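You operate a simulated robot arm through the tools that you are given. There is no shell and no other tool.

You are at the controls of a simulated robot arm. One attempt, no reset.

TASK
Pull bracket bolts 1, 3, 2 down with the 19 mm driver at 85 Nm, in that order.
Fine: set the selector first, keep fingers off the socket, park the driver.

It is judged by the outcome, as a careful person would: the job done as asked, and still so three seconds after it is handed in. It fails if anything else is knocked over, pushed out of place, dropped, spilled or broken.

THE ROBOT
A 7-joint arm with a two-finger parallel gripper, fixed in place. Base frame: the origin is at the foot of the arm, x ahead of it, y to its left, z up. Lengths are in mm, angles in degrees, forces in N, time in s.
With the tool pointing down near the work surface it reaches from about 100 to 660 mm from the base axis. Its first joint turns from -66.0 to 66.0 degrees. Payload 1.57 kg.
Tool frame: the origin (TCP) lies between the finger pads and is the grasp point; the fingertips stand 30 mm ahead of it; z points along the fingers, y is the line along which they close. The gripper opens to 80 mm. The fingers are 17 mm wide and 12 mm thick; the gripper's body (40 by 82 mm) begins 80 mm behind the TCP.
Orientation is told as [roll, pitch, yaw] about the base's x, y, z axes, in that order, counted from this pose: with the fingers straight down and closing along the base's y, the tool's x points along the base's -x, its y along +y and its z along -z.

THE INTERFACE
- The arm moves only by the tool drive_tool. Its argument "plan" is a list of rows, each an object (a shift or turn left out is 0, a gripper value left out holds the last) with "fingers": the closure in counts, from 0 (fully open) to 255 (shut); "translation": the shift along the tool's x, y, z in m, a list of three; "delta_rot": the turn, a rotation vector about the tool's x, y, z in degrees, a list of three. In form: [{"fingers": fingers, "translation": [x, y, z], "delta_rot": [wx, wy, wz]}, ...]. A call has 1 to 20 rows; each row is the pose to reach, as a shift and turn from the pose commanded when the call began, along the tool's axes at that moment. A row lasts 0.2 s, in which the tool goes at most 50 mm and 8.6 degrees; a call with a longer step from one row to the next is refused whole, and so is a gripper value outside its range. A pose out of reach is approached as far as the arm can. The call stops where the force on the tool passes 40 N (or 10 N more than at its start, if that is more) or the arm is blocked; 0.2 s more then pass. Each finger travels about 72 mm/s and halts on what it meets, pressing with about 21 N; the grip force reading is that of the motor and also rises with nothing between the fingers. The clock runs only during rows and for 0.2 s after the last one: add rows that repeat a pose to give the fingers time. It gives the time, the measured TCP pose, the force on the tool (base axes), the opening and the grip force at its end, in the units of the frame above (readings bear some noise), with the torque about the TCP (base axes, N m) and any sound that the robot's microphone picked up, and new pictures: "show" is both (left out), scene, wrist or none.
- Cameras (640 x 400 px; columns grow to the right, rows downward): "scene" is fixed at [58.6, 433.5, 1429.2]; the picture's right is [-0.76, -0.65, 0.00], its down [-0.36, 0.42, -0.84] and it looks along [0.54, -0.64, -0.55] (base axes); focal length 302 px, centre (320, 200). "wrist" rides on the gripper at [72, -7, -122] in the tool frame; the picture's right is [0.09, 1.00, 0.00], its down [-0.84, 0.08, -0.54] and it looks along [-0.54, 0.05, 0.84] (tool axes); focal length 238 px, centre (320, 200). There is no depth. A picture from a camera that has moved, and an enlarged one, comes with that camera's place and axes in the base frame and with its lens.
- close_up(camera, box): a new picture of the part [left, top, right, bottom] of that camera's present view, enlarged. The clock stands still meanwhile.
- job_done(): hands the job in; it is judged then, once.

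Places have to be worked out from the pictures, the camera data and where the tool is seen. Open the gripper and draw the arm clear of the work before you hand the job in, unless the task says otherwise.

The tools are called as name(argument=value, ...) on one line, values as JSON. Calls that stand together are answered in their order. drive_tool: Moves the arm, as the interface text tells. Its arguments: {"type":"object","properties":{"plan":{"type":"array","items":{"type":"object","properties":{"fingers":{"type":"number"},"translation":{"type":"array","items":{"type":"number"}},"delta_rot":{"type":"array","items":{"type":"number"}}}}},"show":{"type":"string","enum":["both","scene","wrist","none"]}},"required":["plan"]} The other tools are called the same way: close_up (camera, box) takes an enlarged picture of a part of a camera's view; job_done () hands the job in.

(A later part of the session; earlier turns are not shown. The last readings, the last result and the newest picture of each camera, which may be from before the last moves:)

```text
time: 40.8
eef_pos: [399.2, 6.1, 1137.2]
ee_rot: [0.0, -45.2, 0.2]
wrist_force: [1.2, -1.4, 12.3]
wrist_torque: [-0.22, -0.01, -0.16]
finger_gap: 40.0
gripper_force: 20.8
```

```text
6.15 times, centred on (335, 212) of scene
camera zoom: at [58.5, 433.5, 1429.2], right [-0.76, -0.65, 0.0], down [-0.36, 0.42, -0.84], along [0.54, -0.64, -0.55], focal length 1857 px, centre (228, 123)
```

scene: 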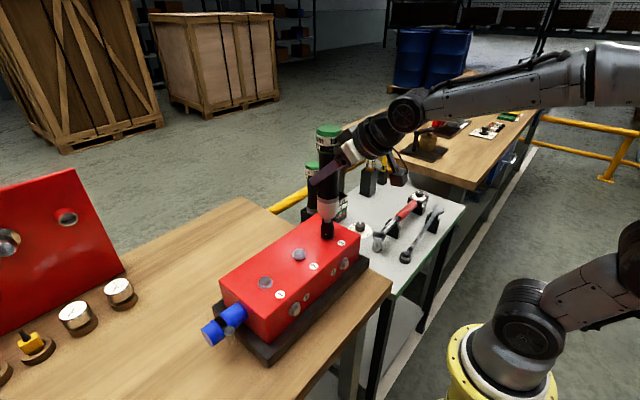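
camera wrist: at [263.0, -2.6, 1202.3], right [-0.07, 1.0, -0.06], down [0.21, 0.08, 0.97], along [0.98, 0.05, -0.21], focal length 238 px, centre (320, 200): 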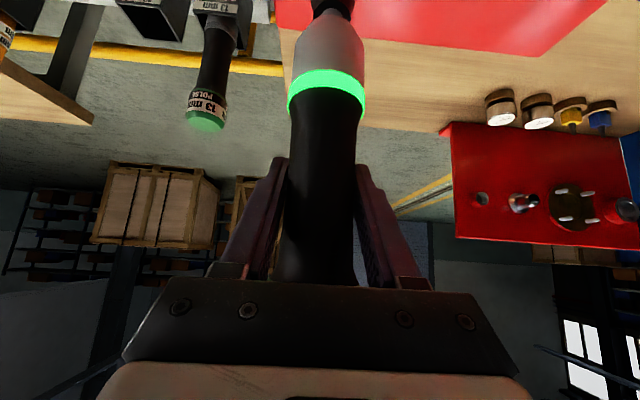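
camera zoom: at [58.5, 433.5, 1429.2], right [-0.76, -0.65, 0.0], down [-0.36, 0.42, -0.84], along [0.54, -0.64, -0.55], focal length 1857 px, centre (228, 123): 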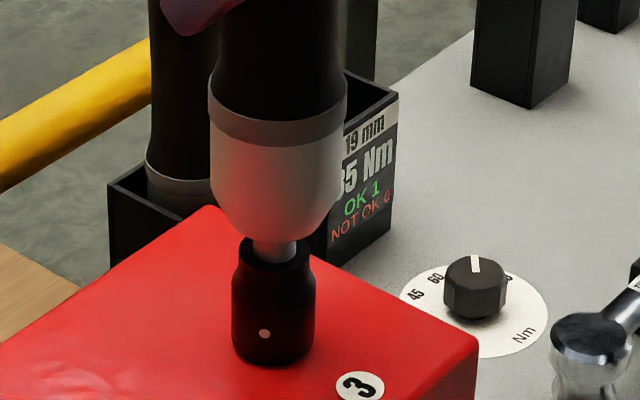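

Still running at about 18 N push. I hold with a tiny extra push for a few rows and check again.

drive_tool(plan=[{"translation": [0.0003, 0, 0.0003]}, {"translation": [0.0003, 0, 0.0003]}, {"translation": [0.0003, 0, 0.0003]}], show="scene")

close_up(camera="scene", box=[305, 180, 365, 245])

```text
time: 41.6
eef_pos: [400.8, 6.0, 1137.4]
ee_rot: [-0.1, -45.1, 0.1]
wrist_force: [1.7, -3.2, 15.3]
wrist_torque: [-0.43, 0.09, -0.17]
finger_gap: 39.8
gripper_force: 20.9
```

scene: 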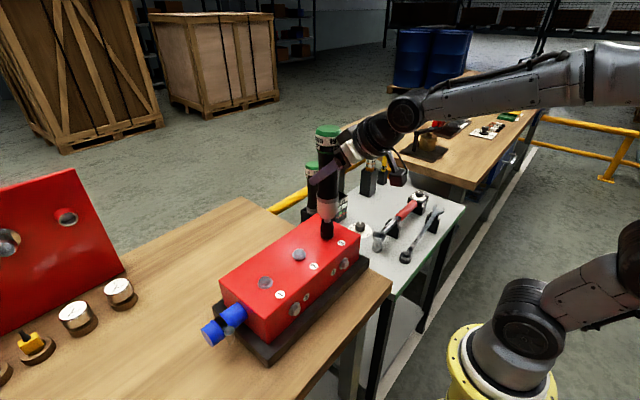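

```text
6.15 times, centred on (335, 212) of scene
camera zoom: at [58.4, 433.4, 1429.2], right [-0.76, -0.65, 0.0], down [-0.36, 0.42, -0.84], along [0.54, -0.64, -0.55], focal length 1857 px, centre (228, 123)
```

zoom: 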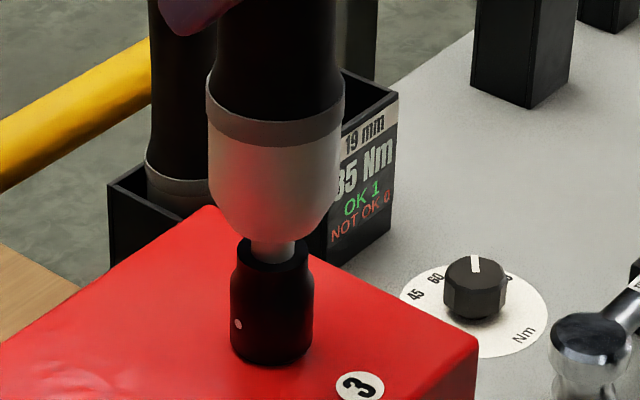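

Dot still moving, pulsing on; no result yet. I hold the push.

drive_tool(plan=[{"translation": [0.0, 0, 0.0]}, {"translation": [0.0, 0, 0.0]}], show="scene")

close_up(camera="scene", box=[305, 180, 365, 245])

```text
time: 42.2
eef_pos: [400.3, 6.9, 1135.5]
ee_rot: [0.0, -45.2, 0.0]
wrist_force: [1.5, -3.0, 16.4]
wrist_torque: [-0.26, 0.04, 0.03]
finger_gap: 39.6
gripper_force: 20.8
```

scene: 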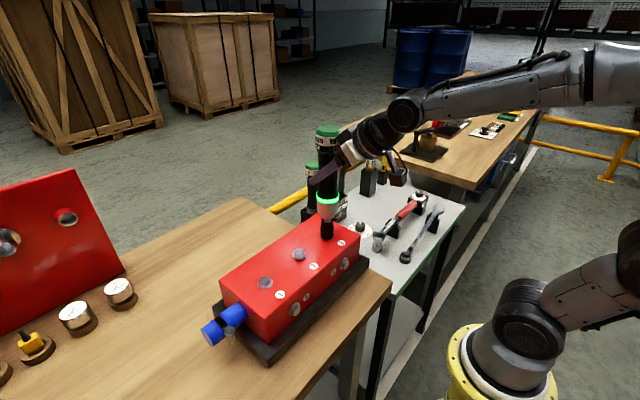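

```text
6.15 times, centred on (335, 212) of scene
camera zoom: at [58.4, 433.4, 1429.2], right [-0.76, -0.65, 0.0], down [-0.36, 0.42, -0.84], along [0.54, -0.64, -0.55], focal length 1857 px, centre (228, 123)
```

zoom: 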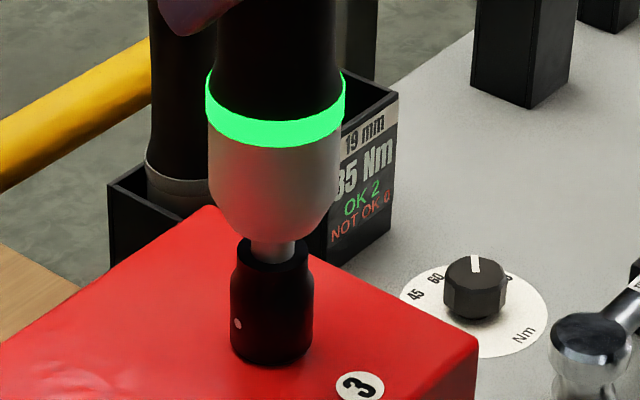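

Bolt 3 done: OK 2, NOT OK 0. I lift straight off.

drive_tool(plan=[{"translation": [-0.0035, 0, -0.0035]}, {"translation": [-0.0106, 0, -0.0106]}, {"translation": [-0.0212, 0, -0.0212]}, {"translation": [-0.0354, 0, -0.0354]}, {"translation": [-0.0481, 0, -0.0481]}, {"translation": [-0.0481, 0, -0.0481]}])

close_up(camera="scene", box=[290, 190, 360, 250])

```text
time: 43.6
eef_pos: [399.3, 6.6, 1202.8]
ee_rot: [0.0, -44.9, 0.1]
wrist_force: [0.3, 0.5, -6.1]
wrist_torque: [-0.01, -0.03, -0.04]
finger_gap: 39.9
gripper_force: 20.8
camera wrist: at [262.3, -1.4, 1239.5], right [-0.07, 1.0, -0.06], down [0.21, 0.08, 0.97], along [0.98, 0.05, -0.21], focal length 238 px, centre (320, 200)
```

scene: 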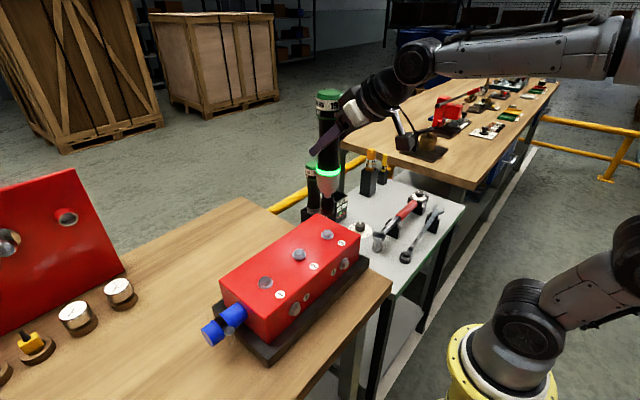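
wrist: 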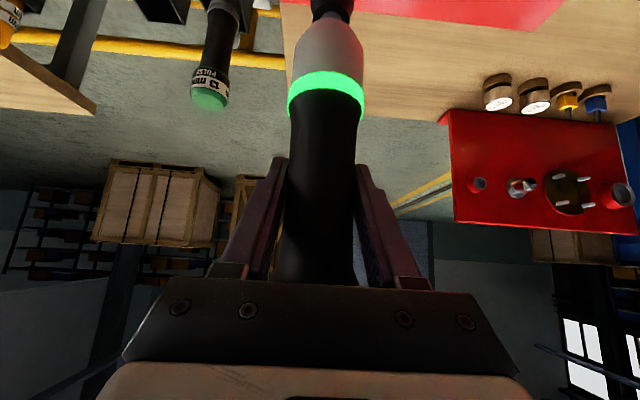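

```text
6.67 times, centred on (325, 220) of scene
camera zoom: at [58.7, 433.5, 1429.2], right [-0.76, -0.65, 0.0], down [-0.36, 0.42, -0.84], along [0.54, -0.64, -0.55], focal length 2012 px, centre (287, 67)
```

zoom: 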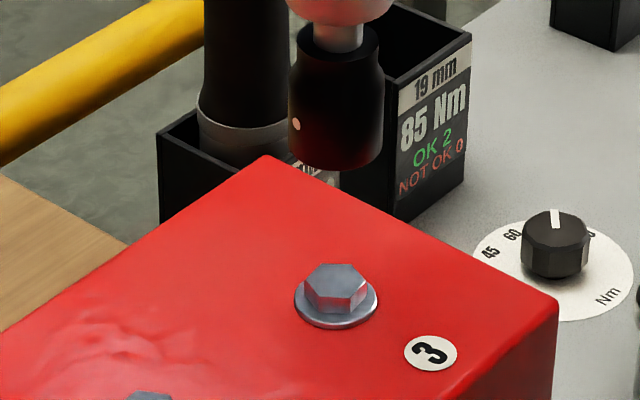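

Bolt 3 is seated flush. Now I move +94.8 mm in y to above bolt 2.

drive_tool(plan=[{"translation": [0, 0.015, 0]}, {"translation": [0, 0.045, 0]}, {"translation": [0, 0.075, 0]}, {"translation": [0, 0.09, 0]}, {"translation": [0, 0.0948, 0]}, {"translation": [0, 0.0948, 0]}], show="scene")

close_up(camera="scene", box=[270, 205, 330, 265])

close_up(camera="scene", box=[230, 90, 360, 270])

```text
time: 45.0
eef_pos: [400.3, 100.8, 1205.4]
ee_rot: [0.0, -44.9, 0.0]
wrist_force: [-0.5, -0.2, -7.0]
wrist_torque: [0.05, 0.02, -0.01]
finger_gap: 39.8
gripper_force: 20.6
```

scene: 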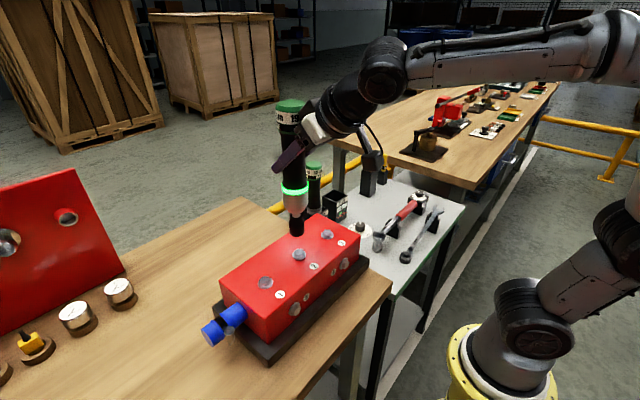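

```text
6.67 times, centred on (300, 235) of scene
camera zoom: at [58.7, 433.5, 1429.2], right [-0.76, -0.65, 0.0], down [-0.36, 0.42, -0.84], along [0.54, -0.64, -0.55], focal length 2012 px, centre (453, -33)
```

zoom: 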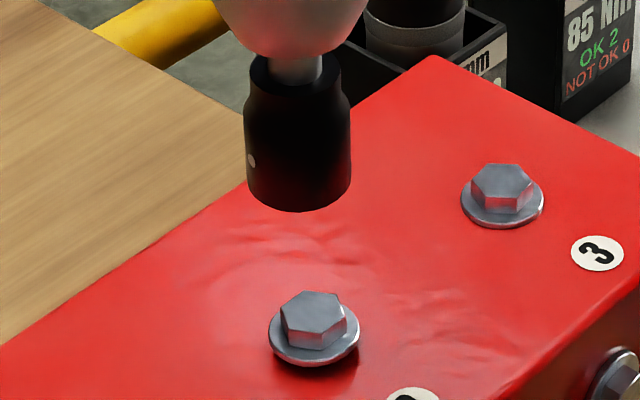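

```text
2.22 times, centred on (295, 180) of scene
camera zoom: at [58.7, 433.5, 1429.2], right [-0.76, -0.65, 0.0], down [-0.36, 0.42, -0.84], along [0.54, -0.64, -0.55], focal length 671 px, centre (376, 244)
```

zoom: 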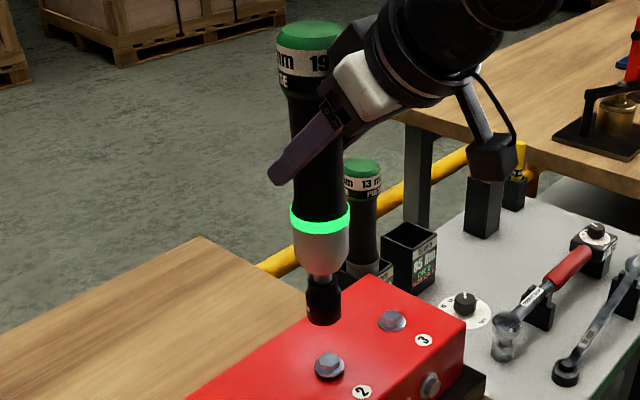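

Socket reads about [-1.3, -1.2] off bolt 2's axis. I correct and lower 38 mm for a close check.

drive_tool(plan=[{"translation": [0.0069, -0.0005, 0.0065]}, {"translation": [0.0139, -0.001, 0.013]}, {"translation": [0.0208, -0.001, 0.0195]}, {"translation": [0.0277, -0.001, 0.026]}, {"translation": [0.0277, -0.001, 0.026]}], show="none")

close_up(camera="scene", box=[286, 236, 311, 260])

close_up(camera="scene", box=[276, 226, 320, 266])

```text
time: 46.2
eef_pos: [398.8, 99.8, 1164.2]
ee_rot: [0.0, -45.0, 0.2]
wrist_force: [0.4, 0.4, -5.5]
wrist_torque: [0.0, -0.02, 0.03]
finger_gap: 40.0
gripper_force: 21.1
```

```text
16.00 times, centred on (298, 248) of scene
camera zoom: at [58.7, 433.5, 1429.2], right [-0.76, -0.65, 0.0], down [-0.36, 0.42, -0.84], along [0.54, -0.64, -0.55], focal length 4829 px, centre (664, -568)
```

zoom: 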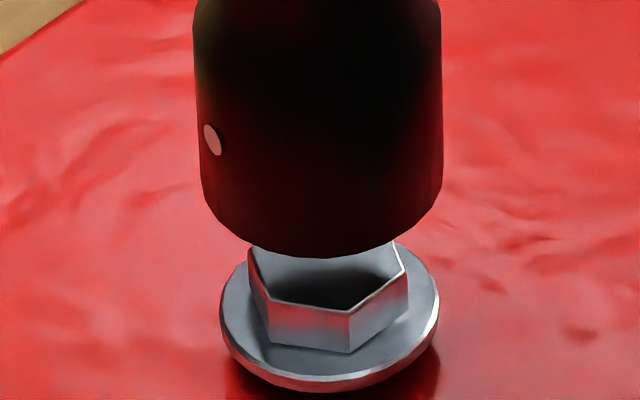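

```text
10.00 times, centred on (298, 246) of scene
camera zoom: at [58.7, 433.5, 1429.2], right [-0.76, -0.65, 0.0], down [-0.36, 0.42, -0.84], along [0.54, -0.64, -0.55], focal length 3018 px, centre (540, -260)
```

zoom: 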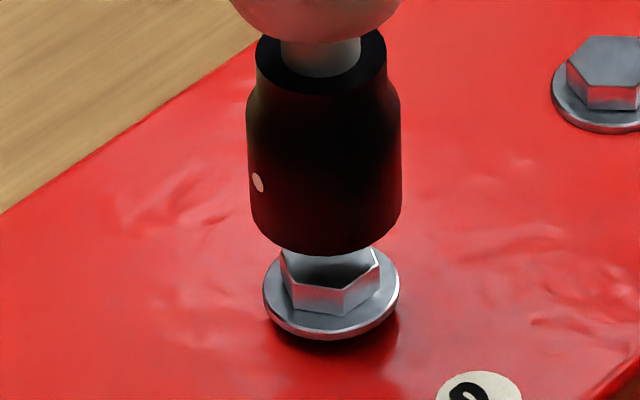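

Aligned within ~0.3 mm over bolt 2, about 14.5 mm above the hex. I lower over the hex in small steps.

drive_tool(plan=[{"translation": [0.00283, 0, 0.00283]}, {"translation": [0.00566, 0, 0.00566]}, {"translation": [0.00778, 0, 0.00778]}, {"translation": [0.00955, 0, 0.00955]}, {"translation": [0.01131, 0, 0.01131]}, {"translation": [0.01308, 0, 0.01308]}, {"translation": [0.0145, 0, 0.0145]}, {"translation": [0.01556, 0, 0.01556]}], show="none")

close_up(camera="scene", box=[276, 226, 320, 266])

```text
time: 48.0
eef_pos: [399.7, 100.2, 1143.8]
ee_rot: [0.1, -45.0, 0.1]
wrist_force: [-0.3, -0.1, -5.1]
wrist_torque: [0.01, -0.01, 0.02]
finger_gap: 40.1
gripper_force: 20.9
```

```text
10.00 times, centred on (298, 246) of scene
camera zoom: at [58.7, 433.5, 1429.2], right [-0.76, -0.65, 0.0], down [-0.36, 0.42, -0.84], along [0.54, -0.64, -0.55], focal length 3018 px, centre (540, -260)
```

zoom: 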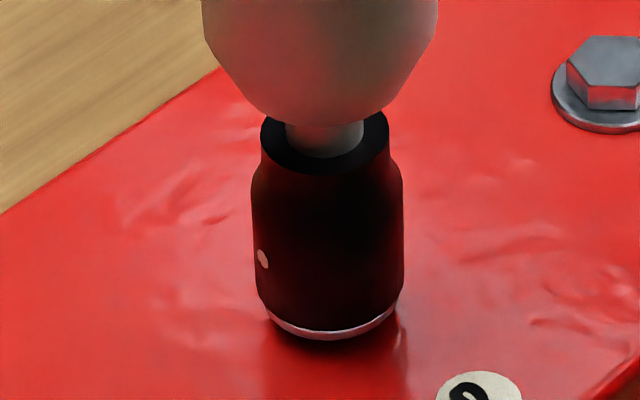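

The socket is over bolt 2's hex, no side force. I press down gently to start the driver.

drive_tool(plan=[{"translation": [0.0006, 0, 0.0006]}, {"translation": [0.0012, 0, 0.0012]}, {"translation": [0.0018, 0, 0.0018]}, {"translation": [0.0024, 0, 0.0024]}, {"translation": [0.003, 0, 0.003]}], show="scene")

close_up(camera="scene", box=[270, 180, 360, 266])

```text
time: 49.2
eef_pos: [398.5, 101.1, 1140.5]
ee_rot: [0.2, -45.2, 0.0]
wrist_force: [-1.6, 2.7, 4.5]
wrist_torque: [0.42, 0.3, -0.06]
finger_gap: 39.9
gripper_force: 20.8
```

scene: 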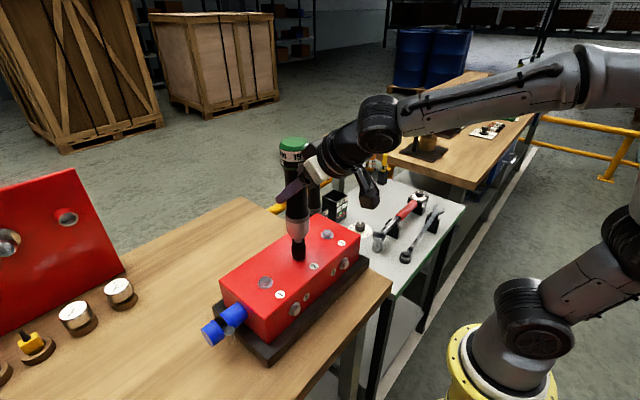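

```text
4.65 times, centred on (315, 223) of scene
camera zoom: at [58.5, 433.6, 1429.2], right [-0.76, -0.65, 0.0], down [-0.36, 0.42, -0.84], along [0.54, -0.64, -0.55], focal length 1404 px, centre (343, 93)
```

zoom: 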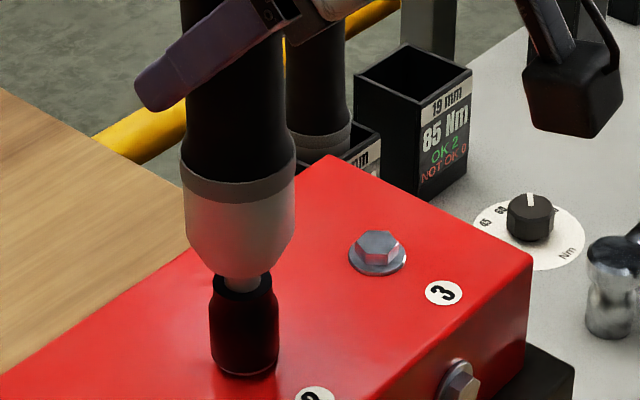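

It's running. I follow it down slowly.

drive_tool(plan=[{"translation": [0.0005, 0, 0.0005]}, {"translation": [0.001, 0, 0.001]}, {"translation": [0.0015, 0, 0.0015]}, {"translation": [0.002, 0, 0.002]}], show="none")

close_up(camera="scene", box=[270, 180, 360, 266])

```text
time: 50.2
eef_pos: [399.2, 101.8, 1137.3]
ee_rot: [0.2, -45.1, 0.1]
wrist_force: [-1.4, 4.5, 10.7]
wrist_torque: [0.45, 0.5, -0.08]
finger_gap: 40.3
gripper_force: 21.1
```

```text
4.65 times, centred on (315, 223) of scene
camera zoom: at [58.4, 433.6, 1429.2], right [-0.76, -0.65, 0.0], down [-0.36, 0.42, -0.84], along [0.54, -0.64, -0.55], focal length 1404 px, centre (343, 93)
```

zoom: 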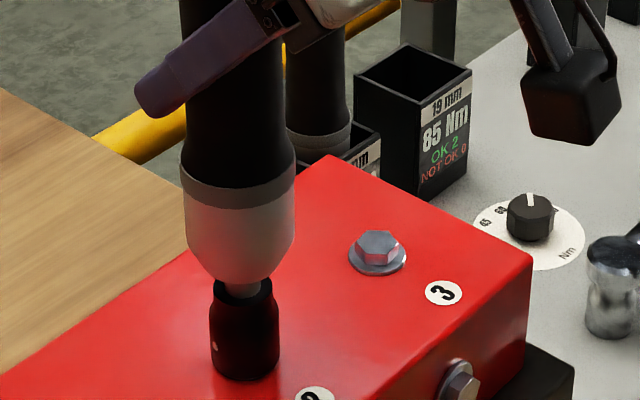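

Still running at ~17 N push with +4.5 N side force; I ease 0.4 mm in +y and hold.

drive_tool(plan=[{"translation": [0.0004, 0.0004, 0.0004]}, {"translation": [0.0004, 0.0004, 0.0004]}, {"translation": [0.0004, 0.0004, 0.0004]}], show="none")

close_up(camera="scene", box=[270, 180, 360, 266])

```text
time: 51.0
eef_pos: [399.1, 99.6, 1137.2]
ee_rot: [0.0, -45.1, 0.1]
wrist_force: [-1.0, -1.8, 14.1]
wrist_torque: [-0.49, -0.02, -0.15]
finger_gap: 39.9
gripper_force: 21.0
```

```text
4.65 times, centred on (315, 223) of scene
camera zoom: at [58.4, 433.4, 1429.2], right [-0.76, -0.65, 0.0], down [-0.35, 0.42, -0.84], along [0.54, -0.64, -0.55], focal length 1404 px, centre (343, 93)
```

zoom: 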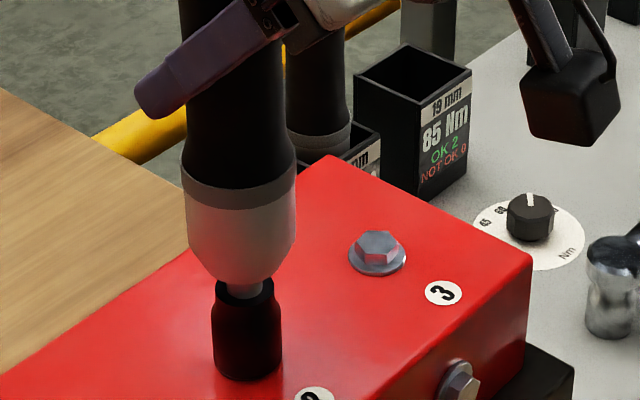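

Still pulsing; display at OK 2. I keep holding the push.

drive_tool(plan=[{"translation": [0, 0, 0]}, {"translation": [0, 0, 0]}], show="none")

close_up(camera="scene", box=[270, 180, 360, 266])

```text
time: 51.6
eef_pos: [400.9, 100.9, 1137.0]
ee_rot: [0.1, -45.1, 0.0]
wrist_force: [-1.9, -1.4, 13.7]
wrist_torque: [-0.37, 0.09, -0.02]
finger_gap: 40.2
gripper_force: 20.9
```

```text
4.65 times, centred on (315, 223) of scene
camera zoom: at [58.4, 433.4, 1429.3], right [-0.76, -0.65, 0.0], down [-0.35, 0.42, -0.84], along [0.54, -0.64, -0.55], focal length 1404 px, centre (343, 93)
```

zoom: 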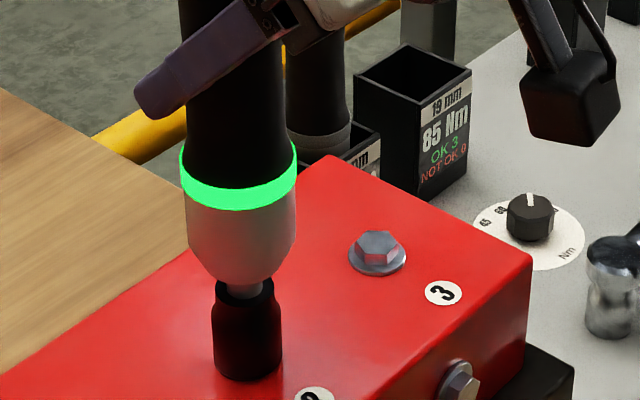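

Bolt 2 done: OK 3, NOT OK 0. I lift straight off.

drive_tool(plan=[{"translation": [-0.0035, 0, -0.0035]}, {"translation": [-0.0106, 0, -0.0106]}, {"translation": [-0.0212, 0, -0.0212]}, {"translation": [-0.0354, 0, -0.0354]}, {"translation": [-0.0495, 0, -0.0495]}, {"translation": [-0.0495, 0, -0.0495]}])

close_up(camera="scene", box=[230, 200, 360, 310])

close_up(camera="wrist", box=[200, 0, 440, 300])

```text
time: 53.0
eef_pos: [399.9, 99.9, 1208.5]
ee_rot: [-0.1, -45.0, 0.3]
wrist_force: [0.5, -0.4, -6.9]
wrist_torque: [0.02, 0.02, -0.04]
finger_gap: 39.9
gripper_force: 20.9
camera wrist: at [262.2, 92.2, 1243.4], right [-0.07, 1.0, -0.07], down [0.21, 0.08, 0.97], along [0.98, 0.05, -0.21], focal length 238 px, centre (320, 200)
```

scene: 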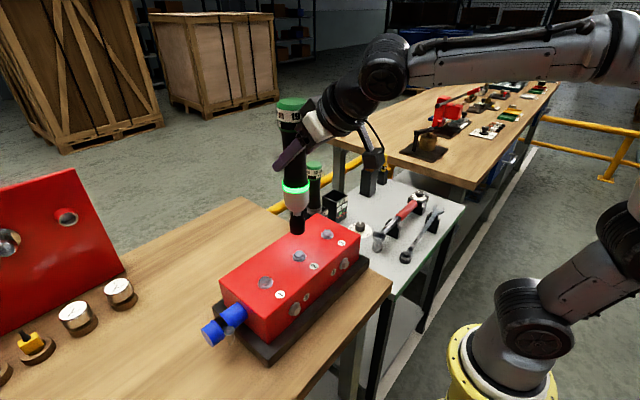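
wrist: 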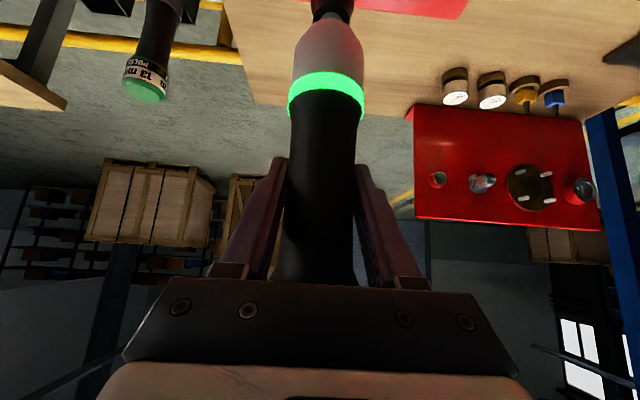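

```text
3.64 times, centred on (295, 255) of scene
camera zoom: at [58.7, 433.5, 1429.2], right [-0.76, -0.65, 0.0], down [-0.36, 0.42, -0.84], along [0.54, -0.64, -0.55], focal length 1097 px, centre (411, 0)
```

zoom: 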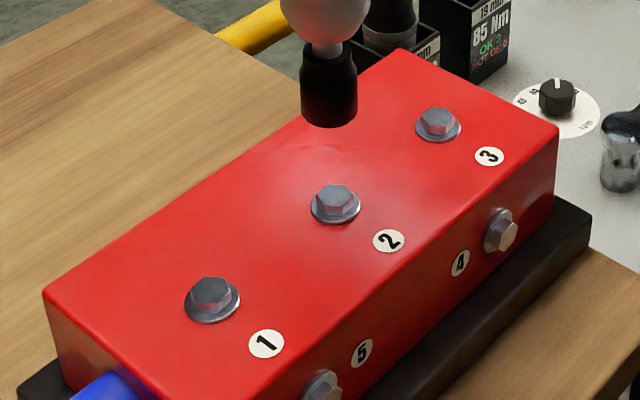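

```text
1.33 times, centred on (320, 150) of wrist
camera zoom: at [262.2, 92.2, 1243.4], right [-0.07, 1.0, -0.07], down [0.21, 0.08, 0.97], along [0.98, 0.05, -0.21], focal length 318 px, centre (320, 267)
```

zoom: 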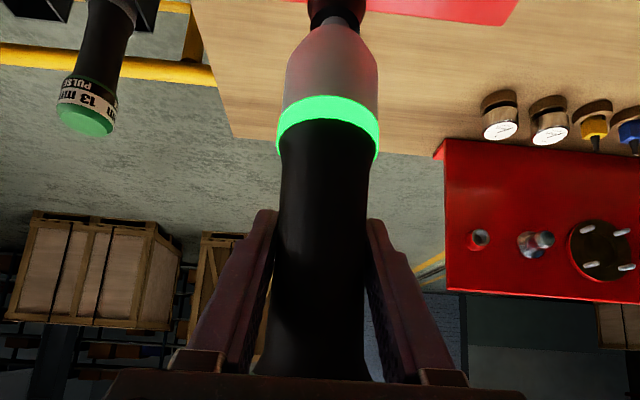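

All three bolts are down in order 1, 3, 2. Now I bring the driver back: first across to y ≈ -264 at this height.

drive_tool(plan=[{"translation": [0, -0.015, 0]}, {"translation": [0, -0.05, 0]}, {"translation": [0, -0.09, 0]}, {"translation": [0, -0.13, 0]}, {"translation": [0, -0.17, 0]}, {"translation": [0, -0.21, 0]}, {"translation": [0, -0.25, 0]}, {"translation": [0, -0.29, 0]}, {"translation": [0, -0.325, 0]}, {"translation": [0, -0.35, 0]}, {"translation": [0, -0.3645, 0]}, {"translation": [0, -0.3645, 0]}], show="scene")

```text
time: 55.6
eef_pos: [398.8, -263.3, 1206.3]
ee_rot: [-0.1, -45.0, 0.1]
wrist_force: [0.1, -0.2, -6.4]
wrist_torque: [0.01, 0.0, -0.02]
finger_gap: 40.2
gripper_force: 20.8
```

scene: 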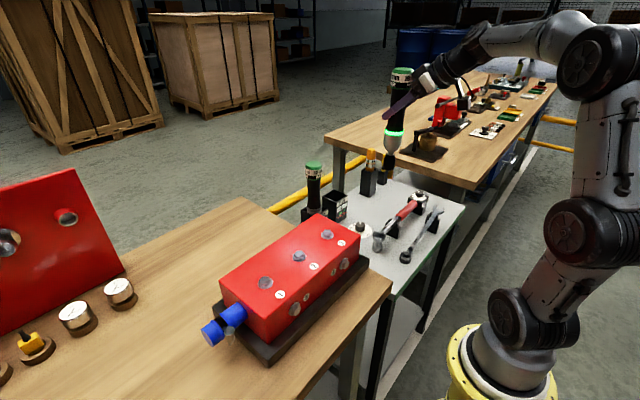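

Driver steady. Now forward and down to above the dock at about [589, -264.5, 1095].

drive_tool(plan=[{"translation": [-0.0028, 0, 0.0107]}, {"translation": [-0.0084, -0.0005, 0.0321]}, {"translation": [-0.0168, -0.001, 0.0642]}, {"translation": [-0.0252, -0.001, 0.0963]}, {"translation": [-0.0336, -0.001, 0.1284]}, {"translation": [-0.042, -0.001, 0.1605]}, {"translation": [-0.0503, -0.001, 0.1925]}, {"translation": [-0.0559, -0.001, 0.2128]}, {"translation": [-0.0559, -0.001, 0.2128]}])

close_up(camera="scene", box=[310, 140, 370, 200])

close_up(camera="scene", box=[305, 160, 365, 225])

```text
time: 57.6
eef_pos: [589.7, -264.1, 1096.5]
ee_rot: [0.1, -45.1, 0.1]
wrist_force: [0.5, -0.3, -6.3]
wrist_torque: [-0.01, 0.0, 0.0]
finger_gap: 40.3
gripper_force: 21.3
camera wrist: at [452.6, -272.0, 1132.3], right [-0.07, 1.0, -0.06], down [0.21, 0.08, 0.97], along [0.98, 0.05, -0.21], focal length 238 px, centre (320, 200)
```

scene: 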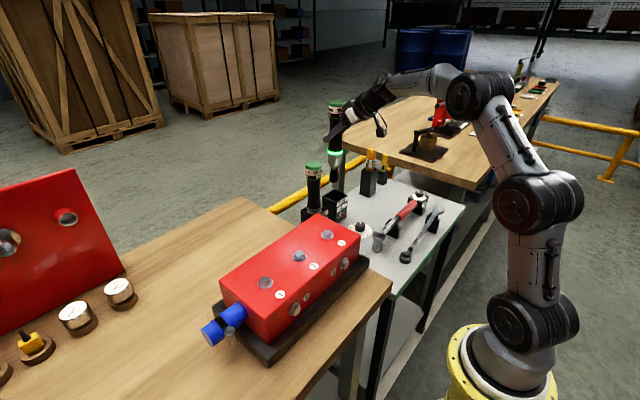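
wrist: 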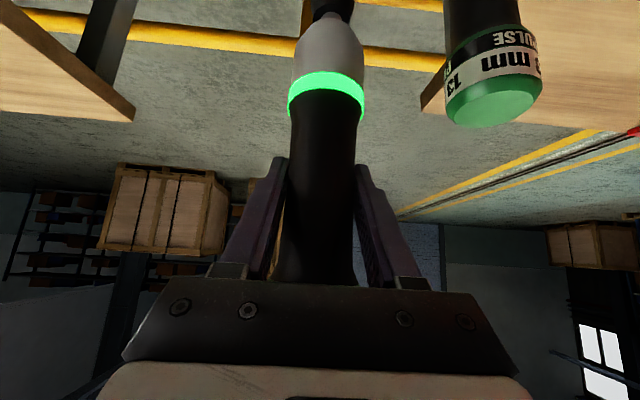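

```text
6.67 times, centred on (340, 170) of scene
camera zoom: at [58.7, 433.5, 1429.2], right [-0.76, -0.65, 0.0], down [-0.36, 0.42, -0.84], along [0.54, -0.64, -0.55], focal length 2012 px, centre (187, 400)
```

zoom: 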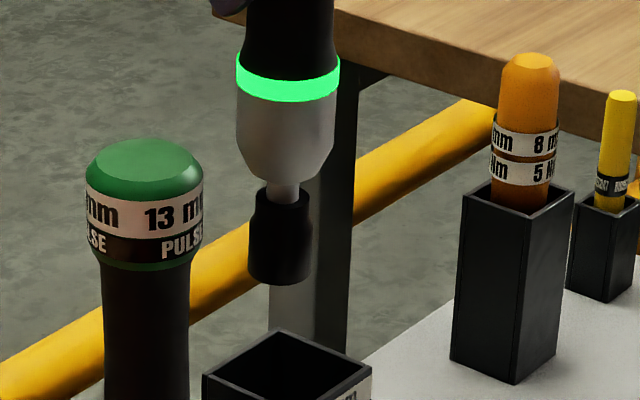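

```text
6.15 times, centred on (335, 192) of scene
camera zoom: at [58.7, 433.5, 1429.2], right [-0.76, -0.65, 0.0], down [-0.36, 0.42, -0.84], along [0.54, -0.64, -0.55], focal length 1857 px, centre (228, 246)
```

zoom: 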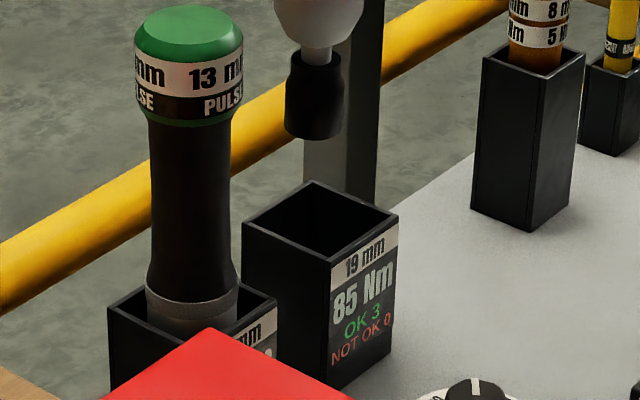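

The driver has shifted ~2–3 mm in the grip, so over the dock I need about [-4.5, -0.9]. I apply that, lower to roughly 15 mm above the dock rim, and re-check.

drive_tool(plan=[{"translation": [0.0066, -0.0003, 0.0053]}, {"translation": [0.0132, -0.0006, 0.0106]}, {"translation": [0.0198, -0.0009, 0.0159]}, {"translation": [0.0264, -0.0009, 0.0212]}, {"translation": [0.0329, -0.0009, 0.0265]}, {"translation": [0.0329, -0.0009, 0.0265]}], show="wrist")

close_up(camera="scene", box=[315, 160, 365, 210])

close_up(camera="wrist", box=[230, 0, 430, 130])

```text
time: 59.0
eef_pos: [585.9, -265.9, 1053.3]
ee_rot: [0.1, -44.9, 0.1]
wrist_force: [-0.2, 0.0, -6.1]
wrist_torque: [0.01, -0.01, 0.02]
finger_gap: 40.0
gripper_force: 21.2
camera wrist: at [448.2, -272.9, 1089.0], right [-0.07, 1.0, -0.06], down [0.21, 0.08, 0.97], along [0.98, 0.05, -0.21], focal length 238 px, centre (320, 200)
```

wrist: 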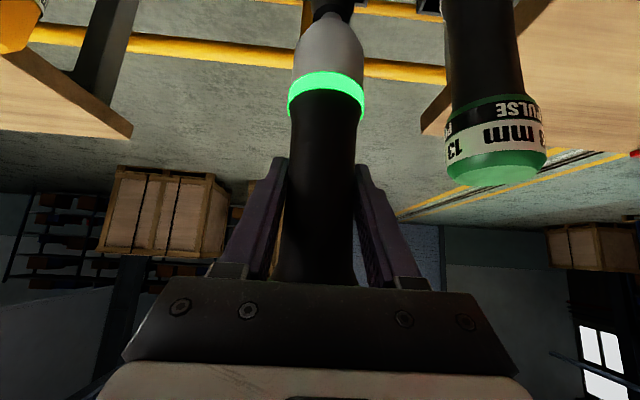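

```text
8.00 times, centred on (340, 185) of scene
camera zoom: at [58.7, 433.5, 1429.2], right [-0.76, -0.65, 0.0], down [-0.36, 0.42, -0.84], along [0.54, -0.64, -0.55], focal length 2414 px, centre (160, 320)
```

zoom: 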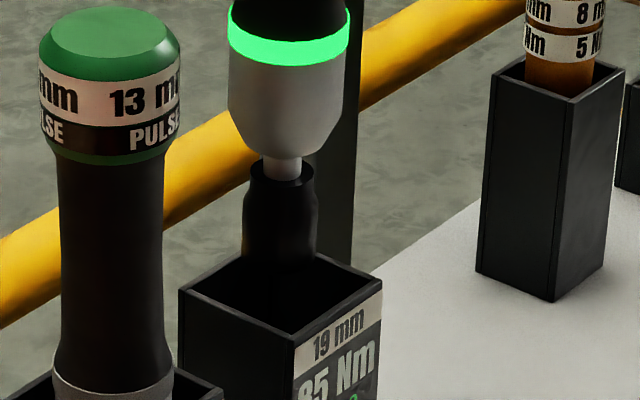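

```text
3.08 times, centred on (330, 65) of wrist
camera zoom: at [448.2, -272.9, 1089.0], right [-0.07, 1.0, -0.06], down [0.21, 0.08, 0.97], along [0.98, 0.05, -0.21], focal length 733 px, centre (289, 615)
```

zoom: 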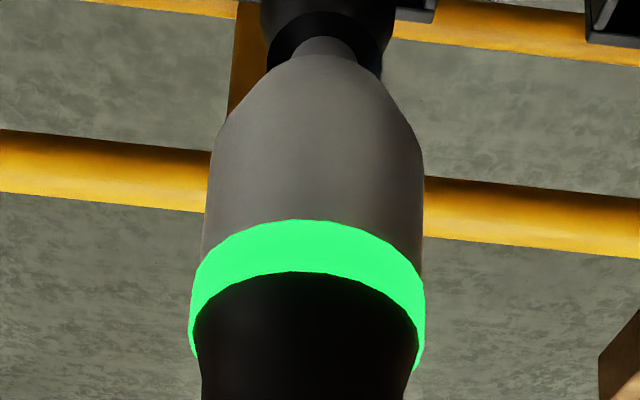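

Sideways it lines up with the dock centre. I zoom in to see the socket rim against the dock opening.

close_up(camera="scene", box=[322, 178, 348, 204])

```text
15.38 times, centred on (335, 191) of scene
camera zoom: at [58.7, 433.5, 1429.2], right [-0.76, -0.65, 0.0], down [-0.36, 0.42, -0.84], along [0.54, -0.64, -0.55], focal length 4643 px, centre (89, 338)
```

zoom: 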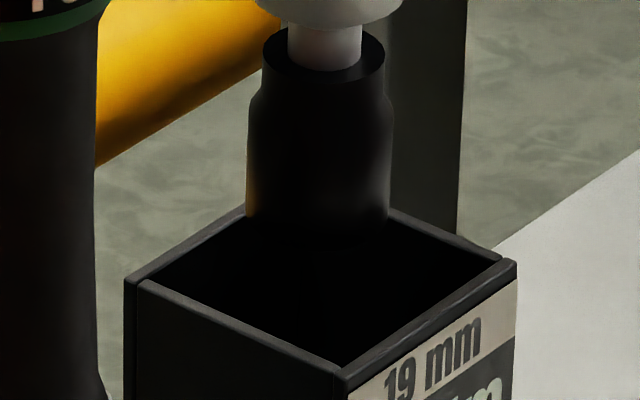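

Geometry is consistent with the socket centred over the opening. I lower 35 mm in small steps, watching the side forces.

drive_tool(plan=[{"translation": [0.0035, 0, 0.0035]}, {"translation": [0.0071, 0, 0.0071]}, {"translation": [0.0106, 0, 0.0106]}, {"translation": [0.0141, 0, 0.0141]}, {"translation": [0.0177, 0, 0.0177]}, {"translation": [0.0212, 0, 0.0212]}, {"translation": [0.0247, 0, 0.0247]}], show="wrist")

close_up(camera="scene", box=[315, 160, 365, 210])

```text
time: 60.6
eef_pos: [585.1, -265.8, 1017.9]
ee_rot: [0.1, -45.0, 0.2]
wrist_force: [-0.8, 0.1, -6.0]
wrist_torque: [0.04, -0.02, 0.02]
finger_gap: 40.1
gripper_force: 21.1
camera wrist: at [448.7, -273.9, 1054.4], right [-0.07, 1.0, -0.07], down [0.21, 0.08, 0.97], along [0.98, 0.05, -0.21], focal length 238 px, centre (320, 200)
```

wrist: 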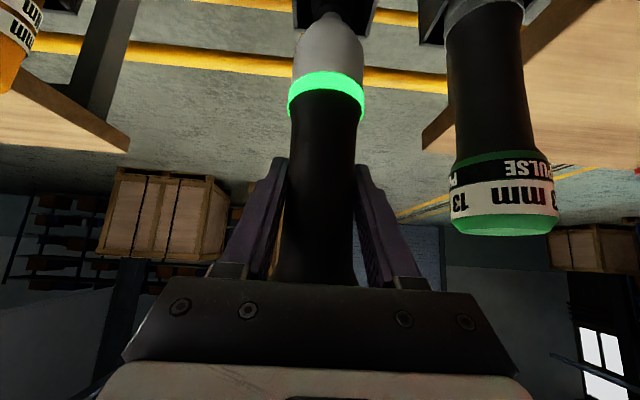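

```text
8.00 times, centred on (340, 185) of scene
camera zoom: at [58.7, 433.5, 1429.2], right [-0.76, -0.65, 0.0], down [-0.36, 0.42, -0.84], along [0.54, -0.64, -0.55], focal length 2414 px, centre (160, 320)
```

zoom: 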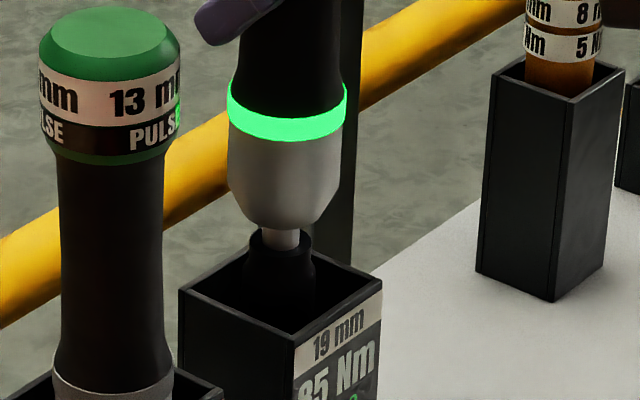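

The socket is inside the dock, no contact force. I check centring from the wrist camera.

close_up(camera="wrist", box=[260, 0, 400, 90])

close_up(camera="scene", box=[322, 178, 348, 204])

```text
4.44 times, centred on (330, 45) of wrist
camera zoom: at [448.7, -273.9, 1054.4], right [-0.07, 1.0, -0.07], down [0.21, 0.08, 0.97], along [0.98, 0.05, -0.21], focal length 1059 px, centre (276, 889)
```

zoom: 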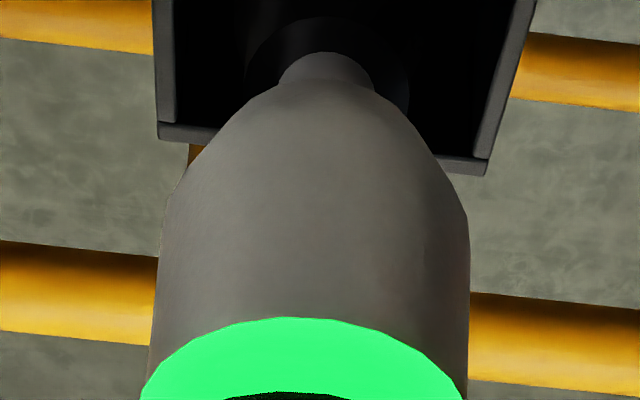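

```text
15.38 times, centred on (335, 191) of scene
camera zoom: at [58.7, 433.5, 1429.2], right [-0.76, -0.65, 0.0], down [-0.36, 0.42, -0.84], along [0.54, -0.64, -0.55], focal length 4643 px, centre (89, 338)
```

zoom: 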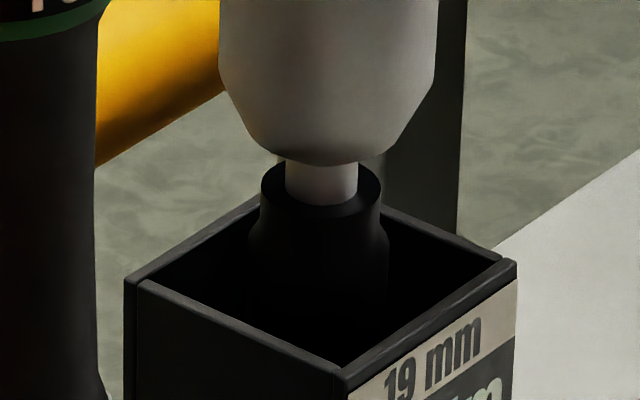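

Driver is within ~1.5 mm of the dock centre. I shift [-0.8, +0.8] and lower another 55 mm with force watching.

drive_tool(plan=[{"translation": [0.0041, 0.0008, 0.003]}, {"translation": [0.0076, 0.0008, 0.0065]}, {"translation": [0.0112, 0.0008, 0.01]}, {"translation": [0.0147, 0.0008, 0.0136]}, {"translation": [0.0182, 0.0008, 0.0171]}, {"translation": [0.0218, 0.0008, 0.0206]}, {"translation": [0.0253, 0.0008, 0.0242]}, {"translation": [0.0288, 0.0008, 0.0277]}, {"translation": [0.0324, 0.0008, 0.0312]}, {"translation": [0.0359, 0.0008, 0.0348]}, {"translation": [0.0395, 0.0008, 0.0383]}], show="wrist")

close_up(camera="scene", box=[300, 130, 370, 220])

```text
time: 63.0
eef_pos: [584.3, -264.1, 963.4]
ee_rot: [0.0, -45.0, 0.1]
wrist_force: [0.3, -0.5, -5.5]
wrist_torque: [0.01, -0.01, -0.01]
finger_gap: 40.1
gripper_force: 21.3
camera wrist: at [446.8, -271.9, 999.4], right [-0.07, 1.0, -0.06], down [0.21, 0.08, 0.97], along [0.98, 0.05, -0.21], focal length 238 px, centre (320, 200)
```

wrist: 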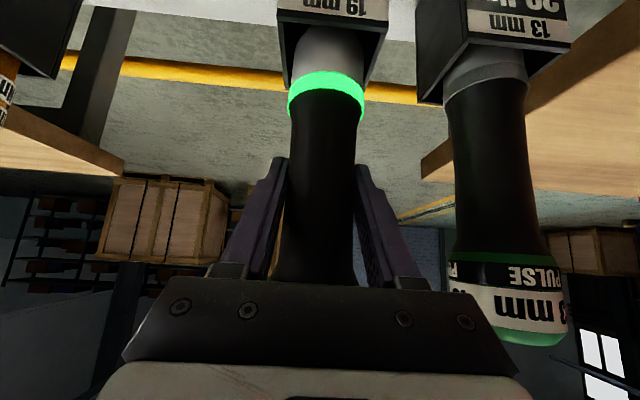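

```text
4.44 times, centred on (335, 175) of scene
camera zoom: at [58.7, 433.5, 1429.2], right [-0.76, -0.65, 0.0], down [-0.36, 0.42, -0.84], along [0.54, -0.64, -0.55], focal length 1341 px, centre (253, 311)
```

zoom: 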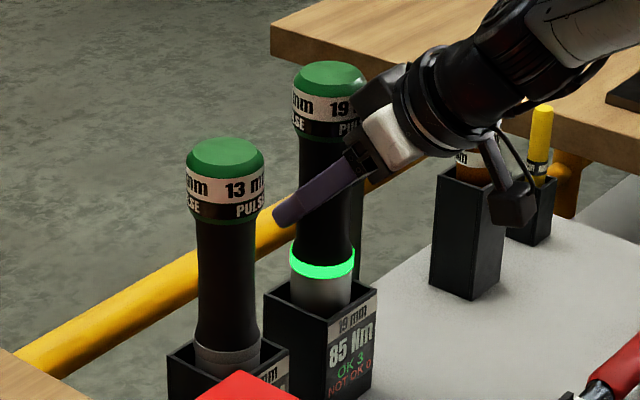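

The housing is entering cleanly. I lower the last ~20 mm slowly until it rests on the dock floor.

drive_tool(plan=[{"translation": [0.0018, 0, 0.0018]}, {"translation": [0.0035, 0, 0.0035]}, {"translation": [0.0053, 0, 0.0053]}, {"translation": [0.0071, 0, 0.0071]}, {"translation": [0.0088, 0, 0.0088]}, {"translation": [0.0106, 0, 0.0106]}, {"translation": [0.0117, 0, 0.0117]}], show="wrist")

close_up(camera="scene", box=[300, 130, 370, 220])

```text
time: 64.6
eef_pos: [584.1, -264.0, 947.0]
ee_rot: [0.1, -44.9, 0.1]
wrist_force: [-0.4, 0.2, -6.6]
wrist_torque: [-0.02, -0.02, -0.01]
finger_gap: 39.8
gripper_force: 21.6
camera wrist: at [446.9, -271.7, 982.5], right [-0.07, 1.0, -0.06], down [0.21, 0.08, 0.97], along [0.98, 0.05, -0.21], focal length 238 px, centre (320, 200)
```

wrist: 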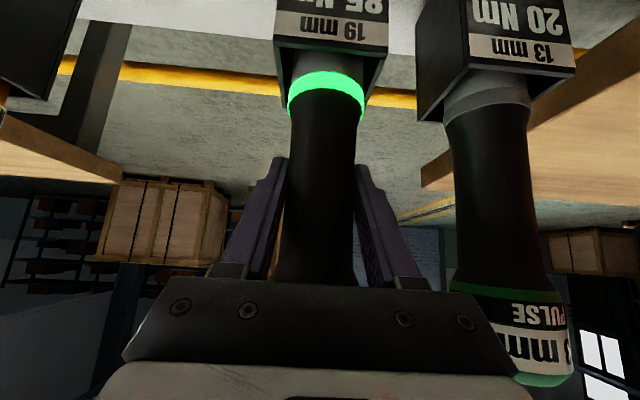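

```text
4.44 times, centred on (335, 175) of scene
camera zoom: at [58.7, 433.5, 1429.2], right [-0.76, -0.65, 0.0], down [-0.36, 0.42, -0.84], along [0.54, -0.64, -0.55], focal length 1341 px, centre (253, 311)
```

zoom: 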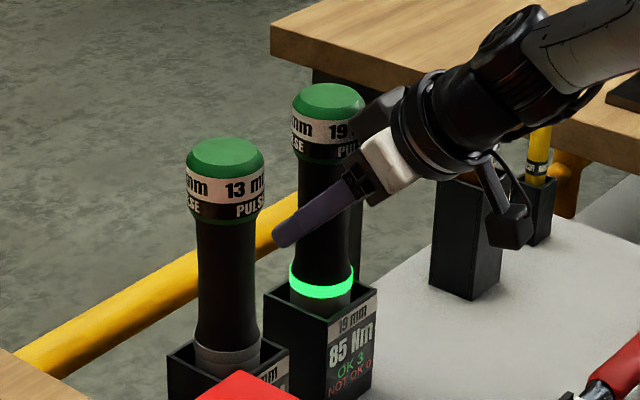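

No contact yet (handle slid up a few mm in the grip). I keep lowering 1 mm per row until the floor is felt.

drive_tool(plan=[{"translation": [0.0007, 0, 0.0007]}, {"translation": [0.0014, 0, 0.0014]}, {"translation": [0.0021, 0, 0.0021]}, {"translation": [0.0028, 0, 0.0028]}, {"translation": [0.0035, 0, 0.0035]}], show="none")

```text
time: 65.8
eef_pos: [584.8, -265.0, 945.4]
ee_rot: [0.0, -45.4, 0.2]
wrist_force: [-2.1, 1.8, 9.0]
wrist_torque: [0.34, 0.57, 0.06]
finger_gap: 40.0
gripper_force: 20.6
```

Contact at about 15 N. I check that it is the dock floor and not a rim before releasing.

close_up(camera="scene", box=[300, 130, 370, 220])

close_up(camera="wrist", box=[240, 0, 420, 130])

close_up(camera="scene", box=[315, 180, 355, 225])

```text
4.44 times, centred on (335, 175) of scene
camera zoom: at [58.4, 433.6, 1429.2], right [-0.76, -0.65, 0.0], down [-0.36, 0.42, -0.84], along [0.54, -0.64, -0.55], focal length 1341 px, centre (253, 311)
```

zoom: 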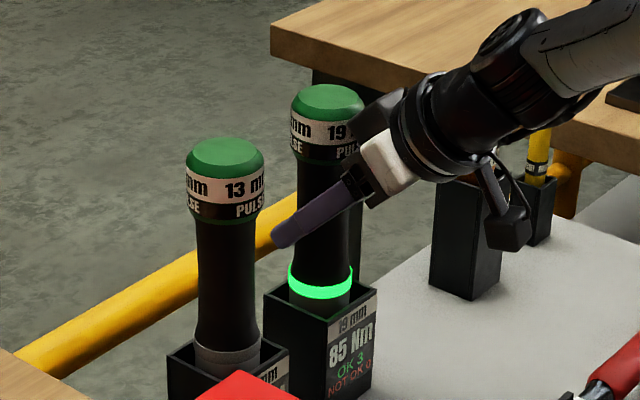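

```text
3.08 times, centred on (330, 65) of wrist
camera zoom: at [447.7, -271.8, 980.7], right [-0.07, 1.0, -0.07], down [0.2, 0.08, 0.98], along [0.98, 0.05, -0.21], focal length 733 px, centre (289, 615)
```

zoom: 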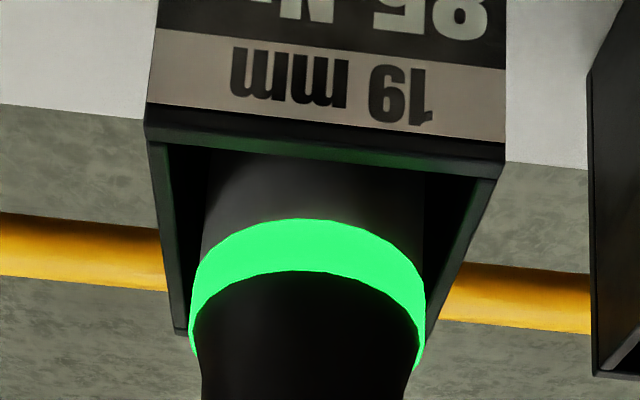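

```text
8.89 times, centred on (335, 202) of scene
camera zoom: at [58.4, 433.6, 1429.2], right [-0.76, -0.65, 0.0], down [-0.36, 0.42, -0.84], along [0.54, -0.64, -0.55], focal length 2683 px, centre (187, 178)
```

zoom: 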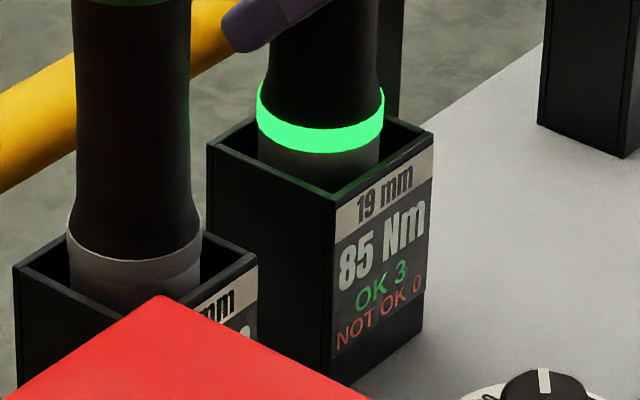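

The cap is back at its original height in the picture, so the driver is standing on the dock floor. I relieve the push by ~3 mm, then open the fingers.

drive_tool(plan=[{"translation": [-0.001, 0, -0.001]}, {"translation": [-0.0021, 0, -0.0021]}, {"translation": [-0.0021, 0, -0.0021]}], show="none")

```text
time: 66.6
eef_pos: [584.7, -264.4, 945.0]
ee_rot: [0.1, -45.0, 0.0]
wrist_force: [2.2, -0.1, 1.6]
wrist_torque: [-0.1, -0.33, 0.02]
finger_gap: 39.9
gripper_force: 20.8
```

Load is nearly relieved. I open the fingers gradually.

drive_tool(plan=[{"fingers": 115}, {"fingers": 90}, {"fingers": 50}, {"fingers": 0}, {"fingers": 0}, {"fingers": 0}])

close_up(camera="scene", box=[300, 130, 370, 220])

```text
time: 68.0
eef_pos: [585.3, -263.9, 945.1]
ee_rot: [0.0, -45.1, 0.0]
wrist_force: [-0.2, 0.1, 0.3]
wrist_torque: [-0.02, -0.02, -0.03]
finger_gap: 79.7
gripper_force: 0.1
camera wrist: at [447.4, -272.1, 981.6], right [-0.07, 1.0, -0.06], down [0.21, 0.08, 0.97], along [0.98, 0.05, -0.21], focal length 238 px, centre (320, 200)
```

scene: 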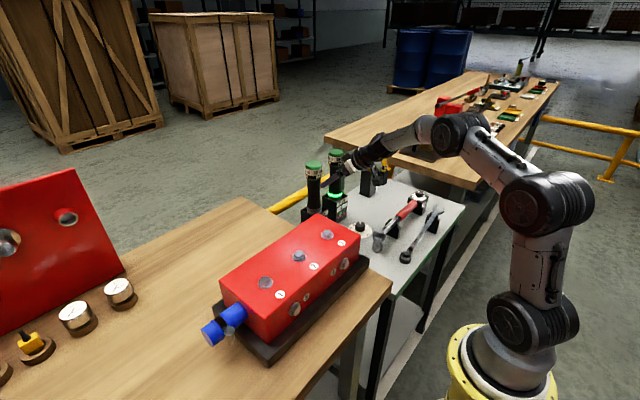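
wrist: 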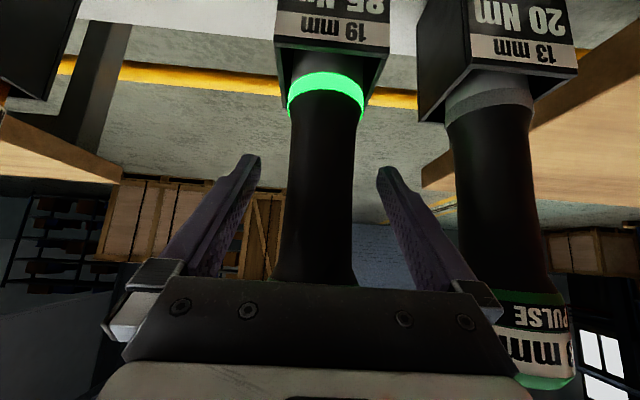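

```text
4.44 times, centred on (335, 175) of scene
camera zoom: at [58.6, 433.5, 1429.2], right [-0.76, -0.65, 0.0], down [-0.36, 0.42, -0.84], along [0.54, -0.64, -0.55], focal length 1341 px, centre (253, 311)
```

zoom: 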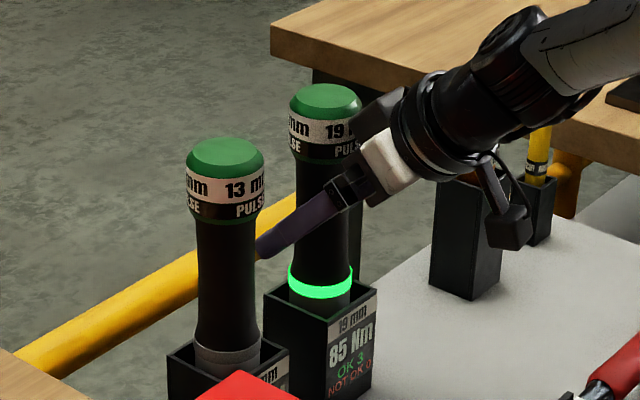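

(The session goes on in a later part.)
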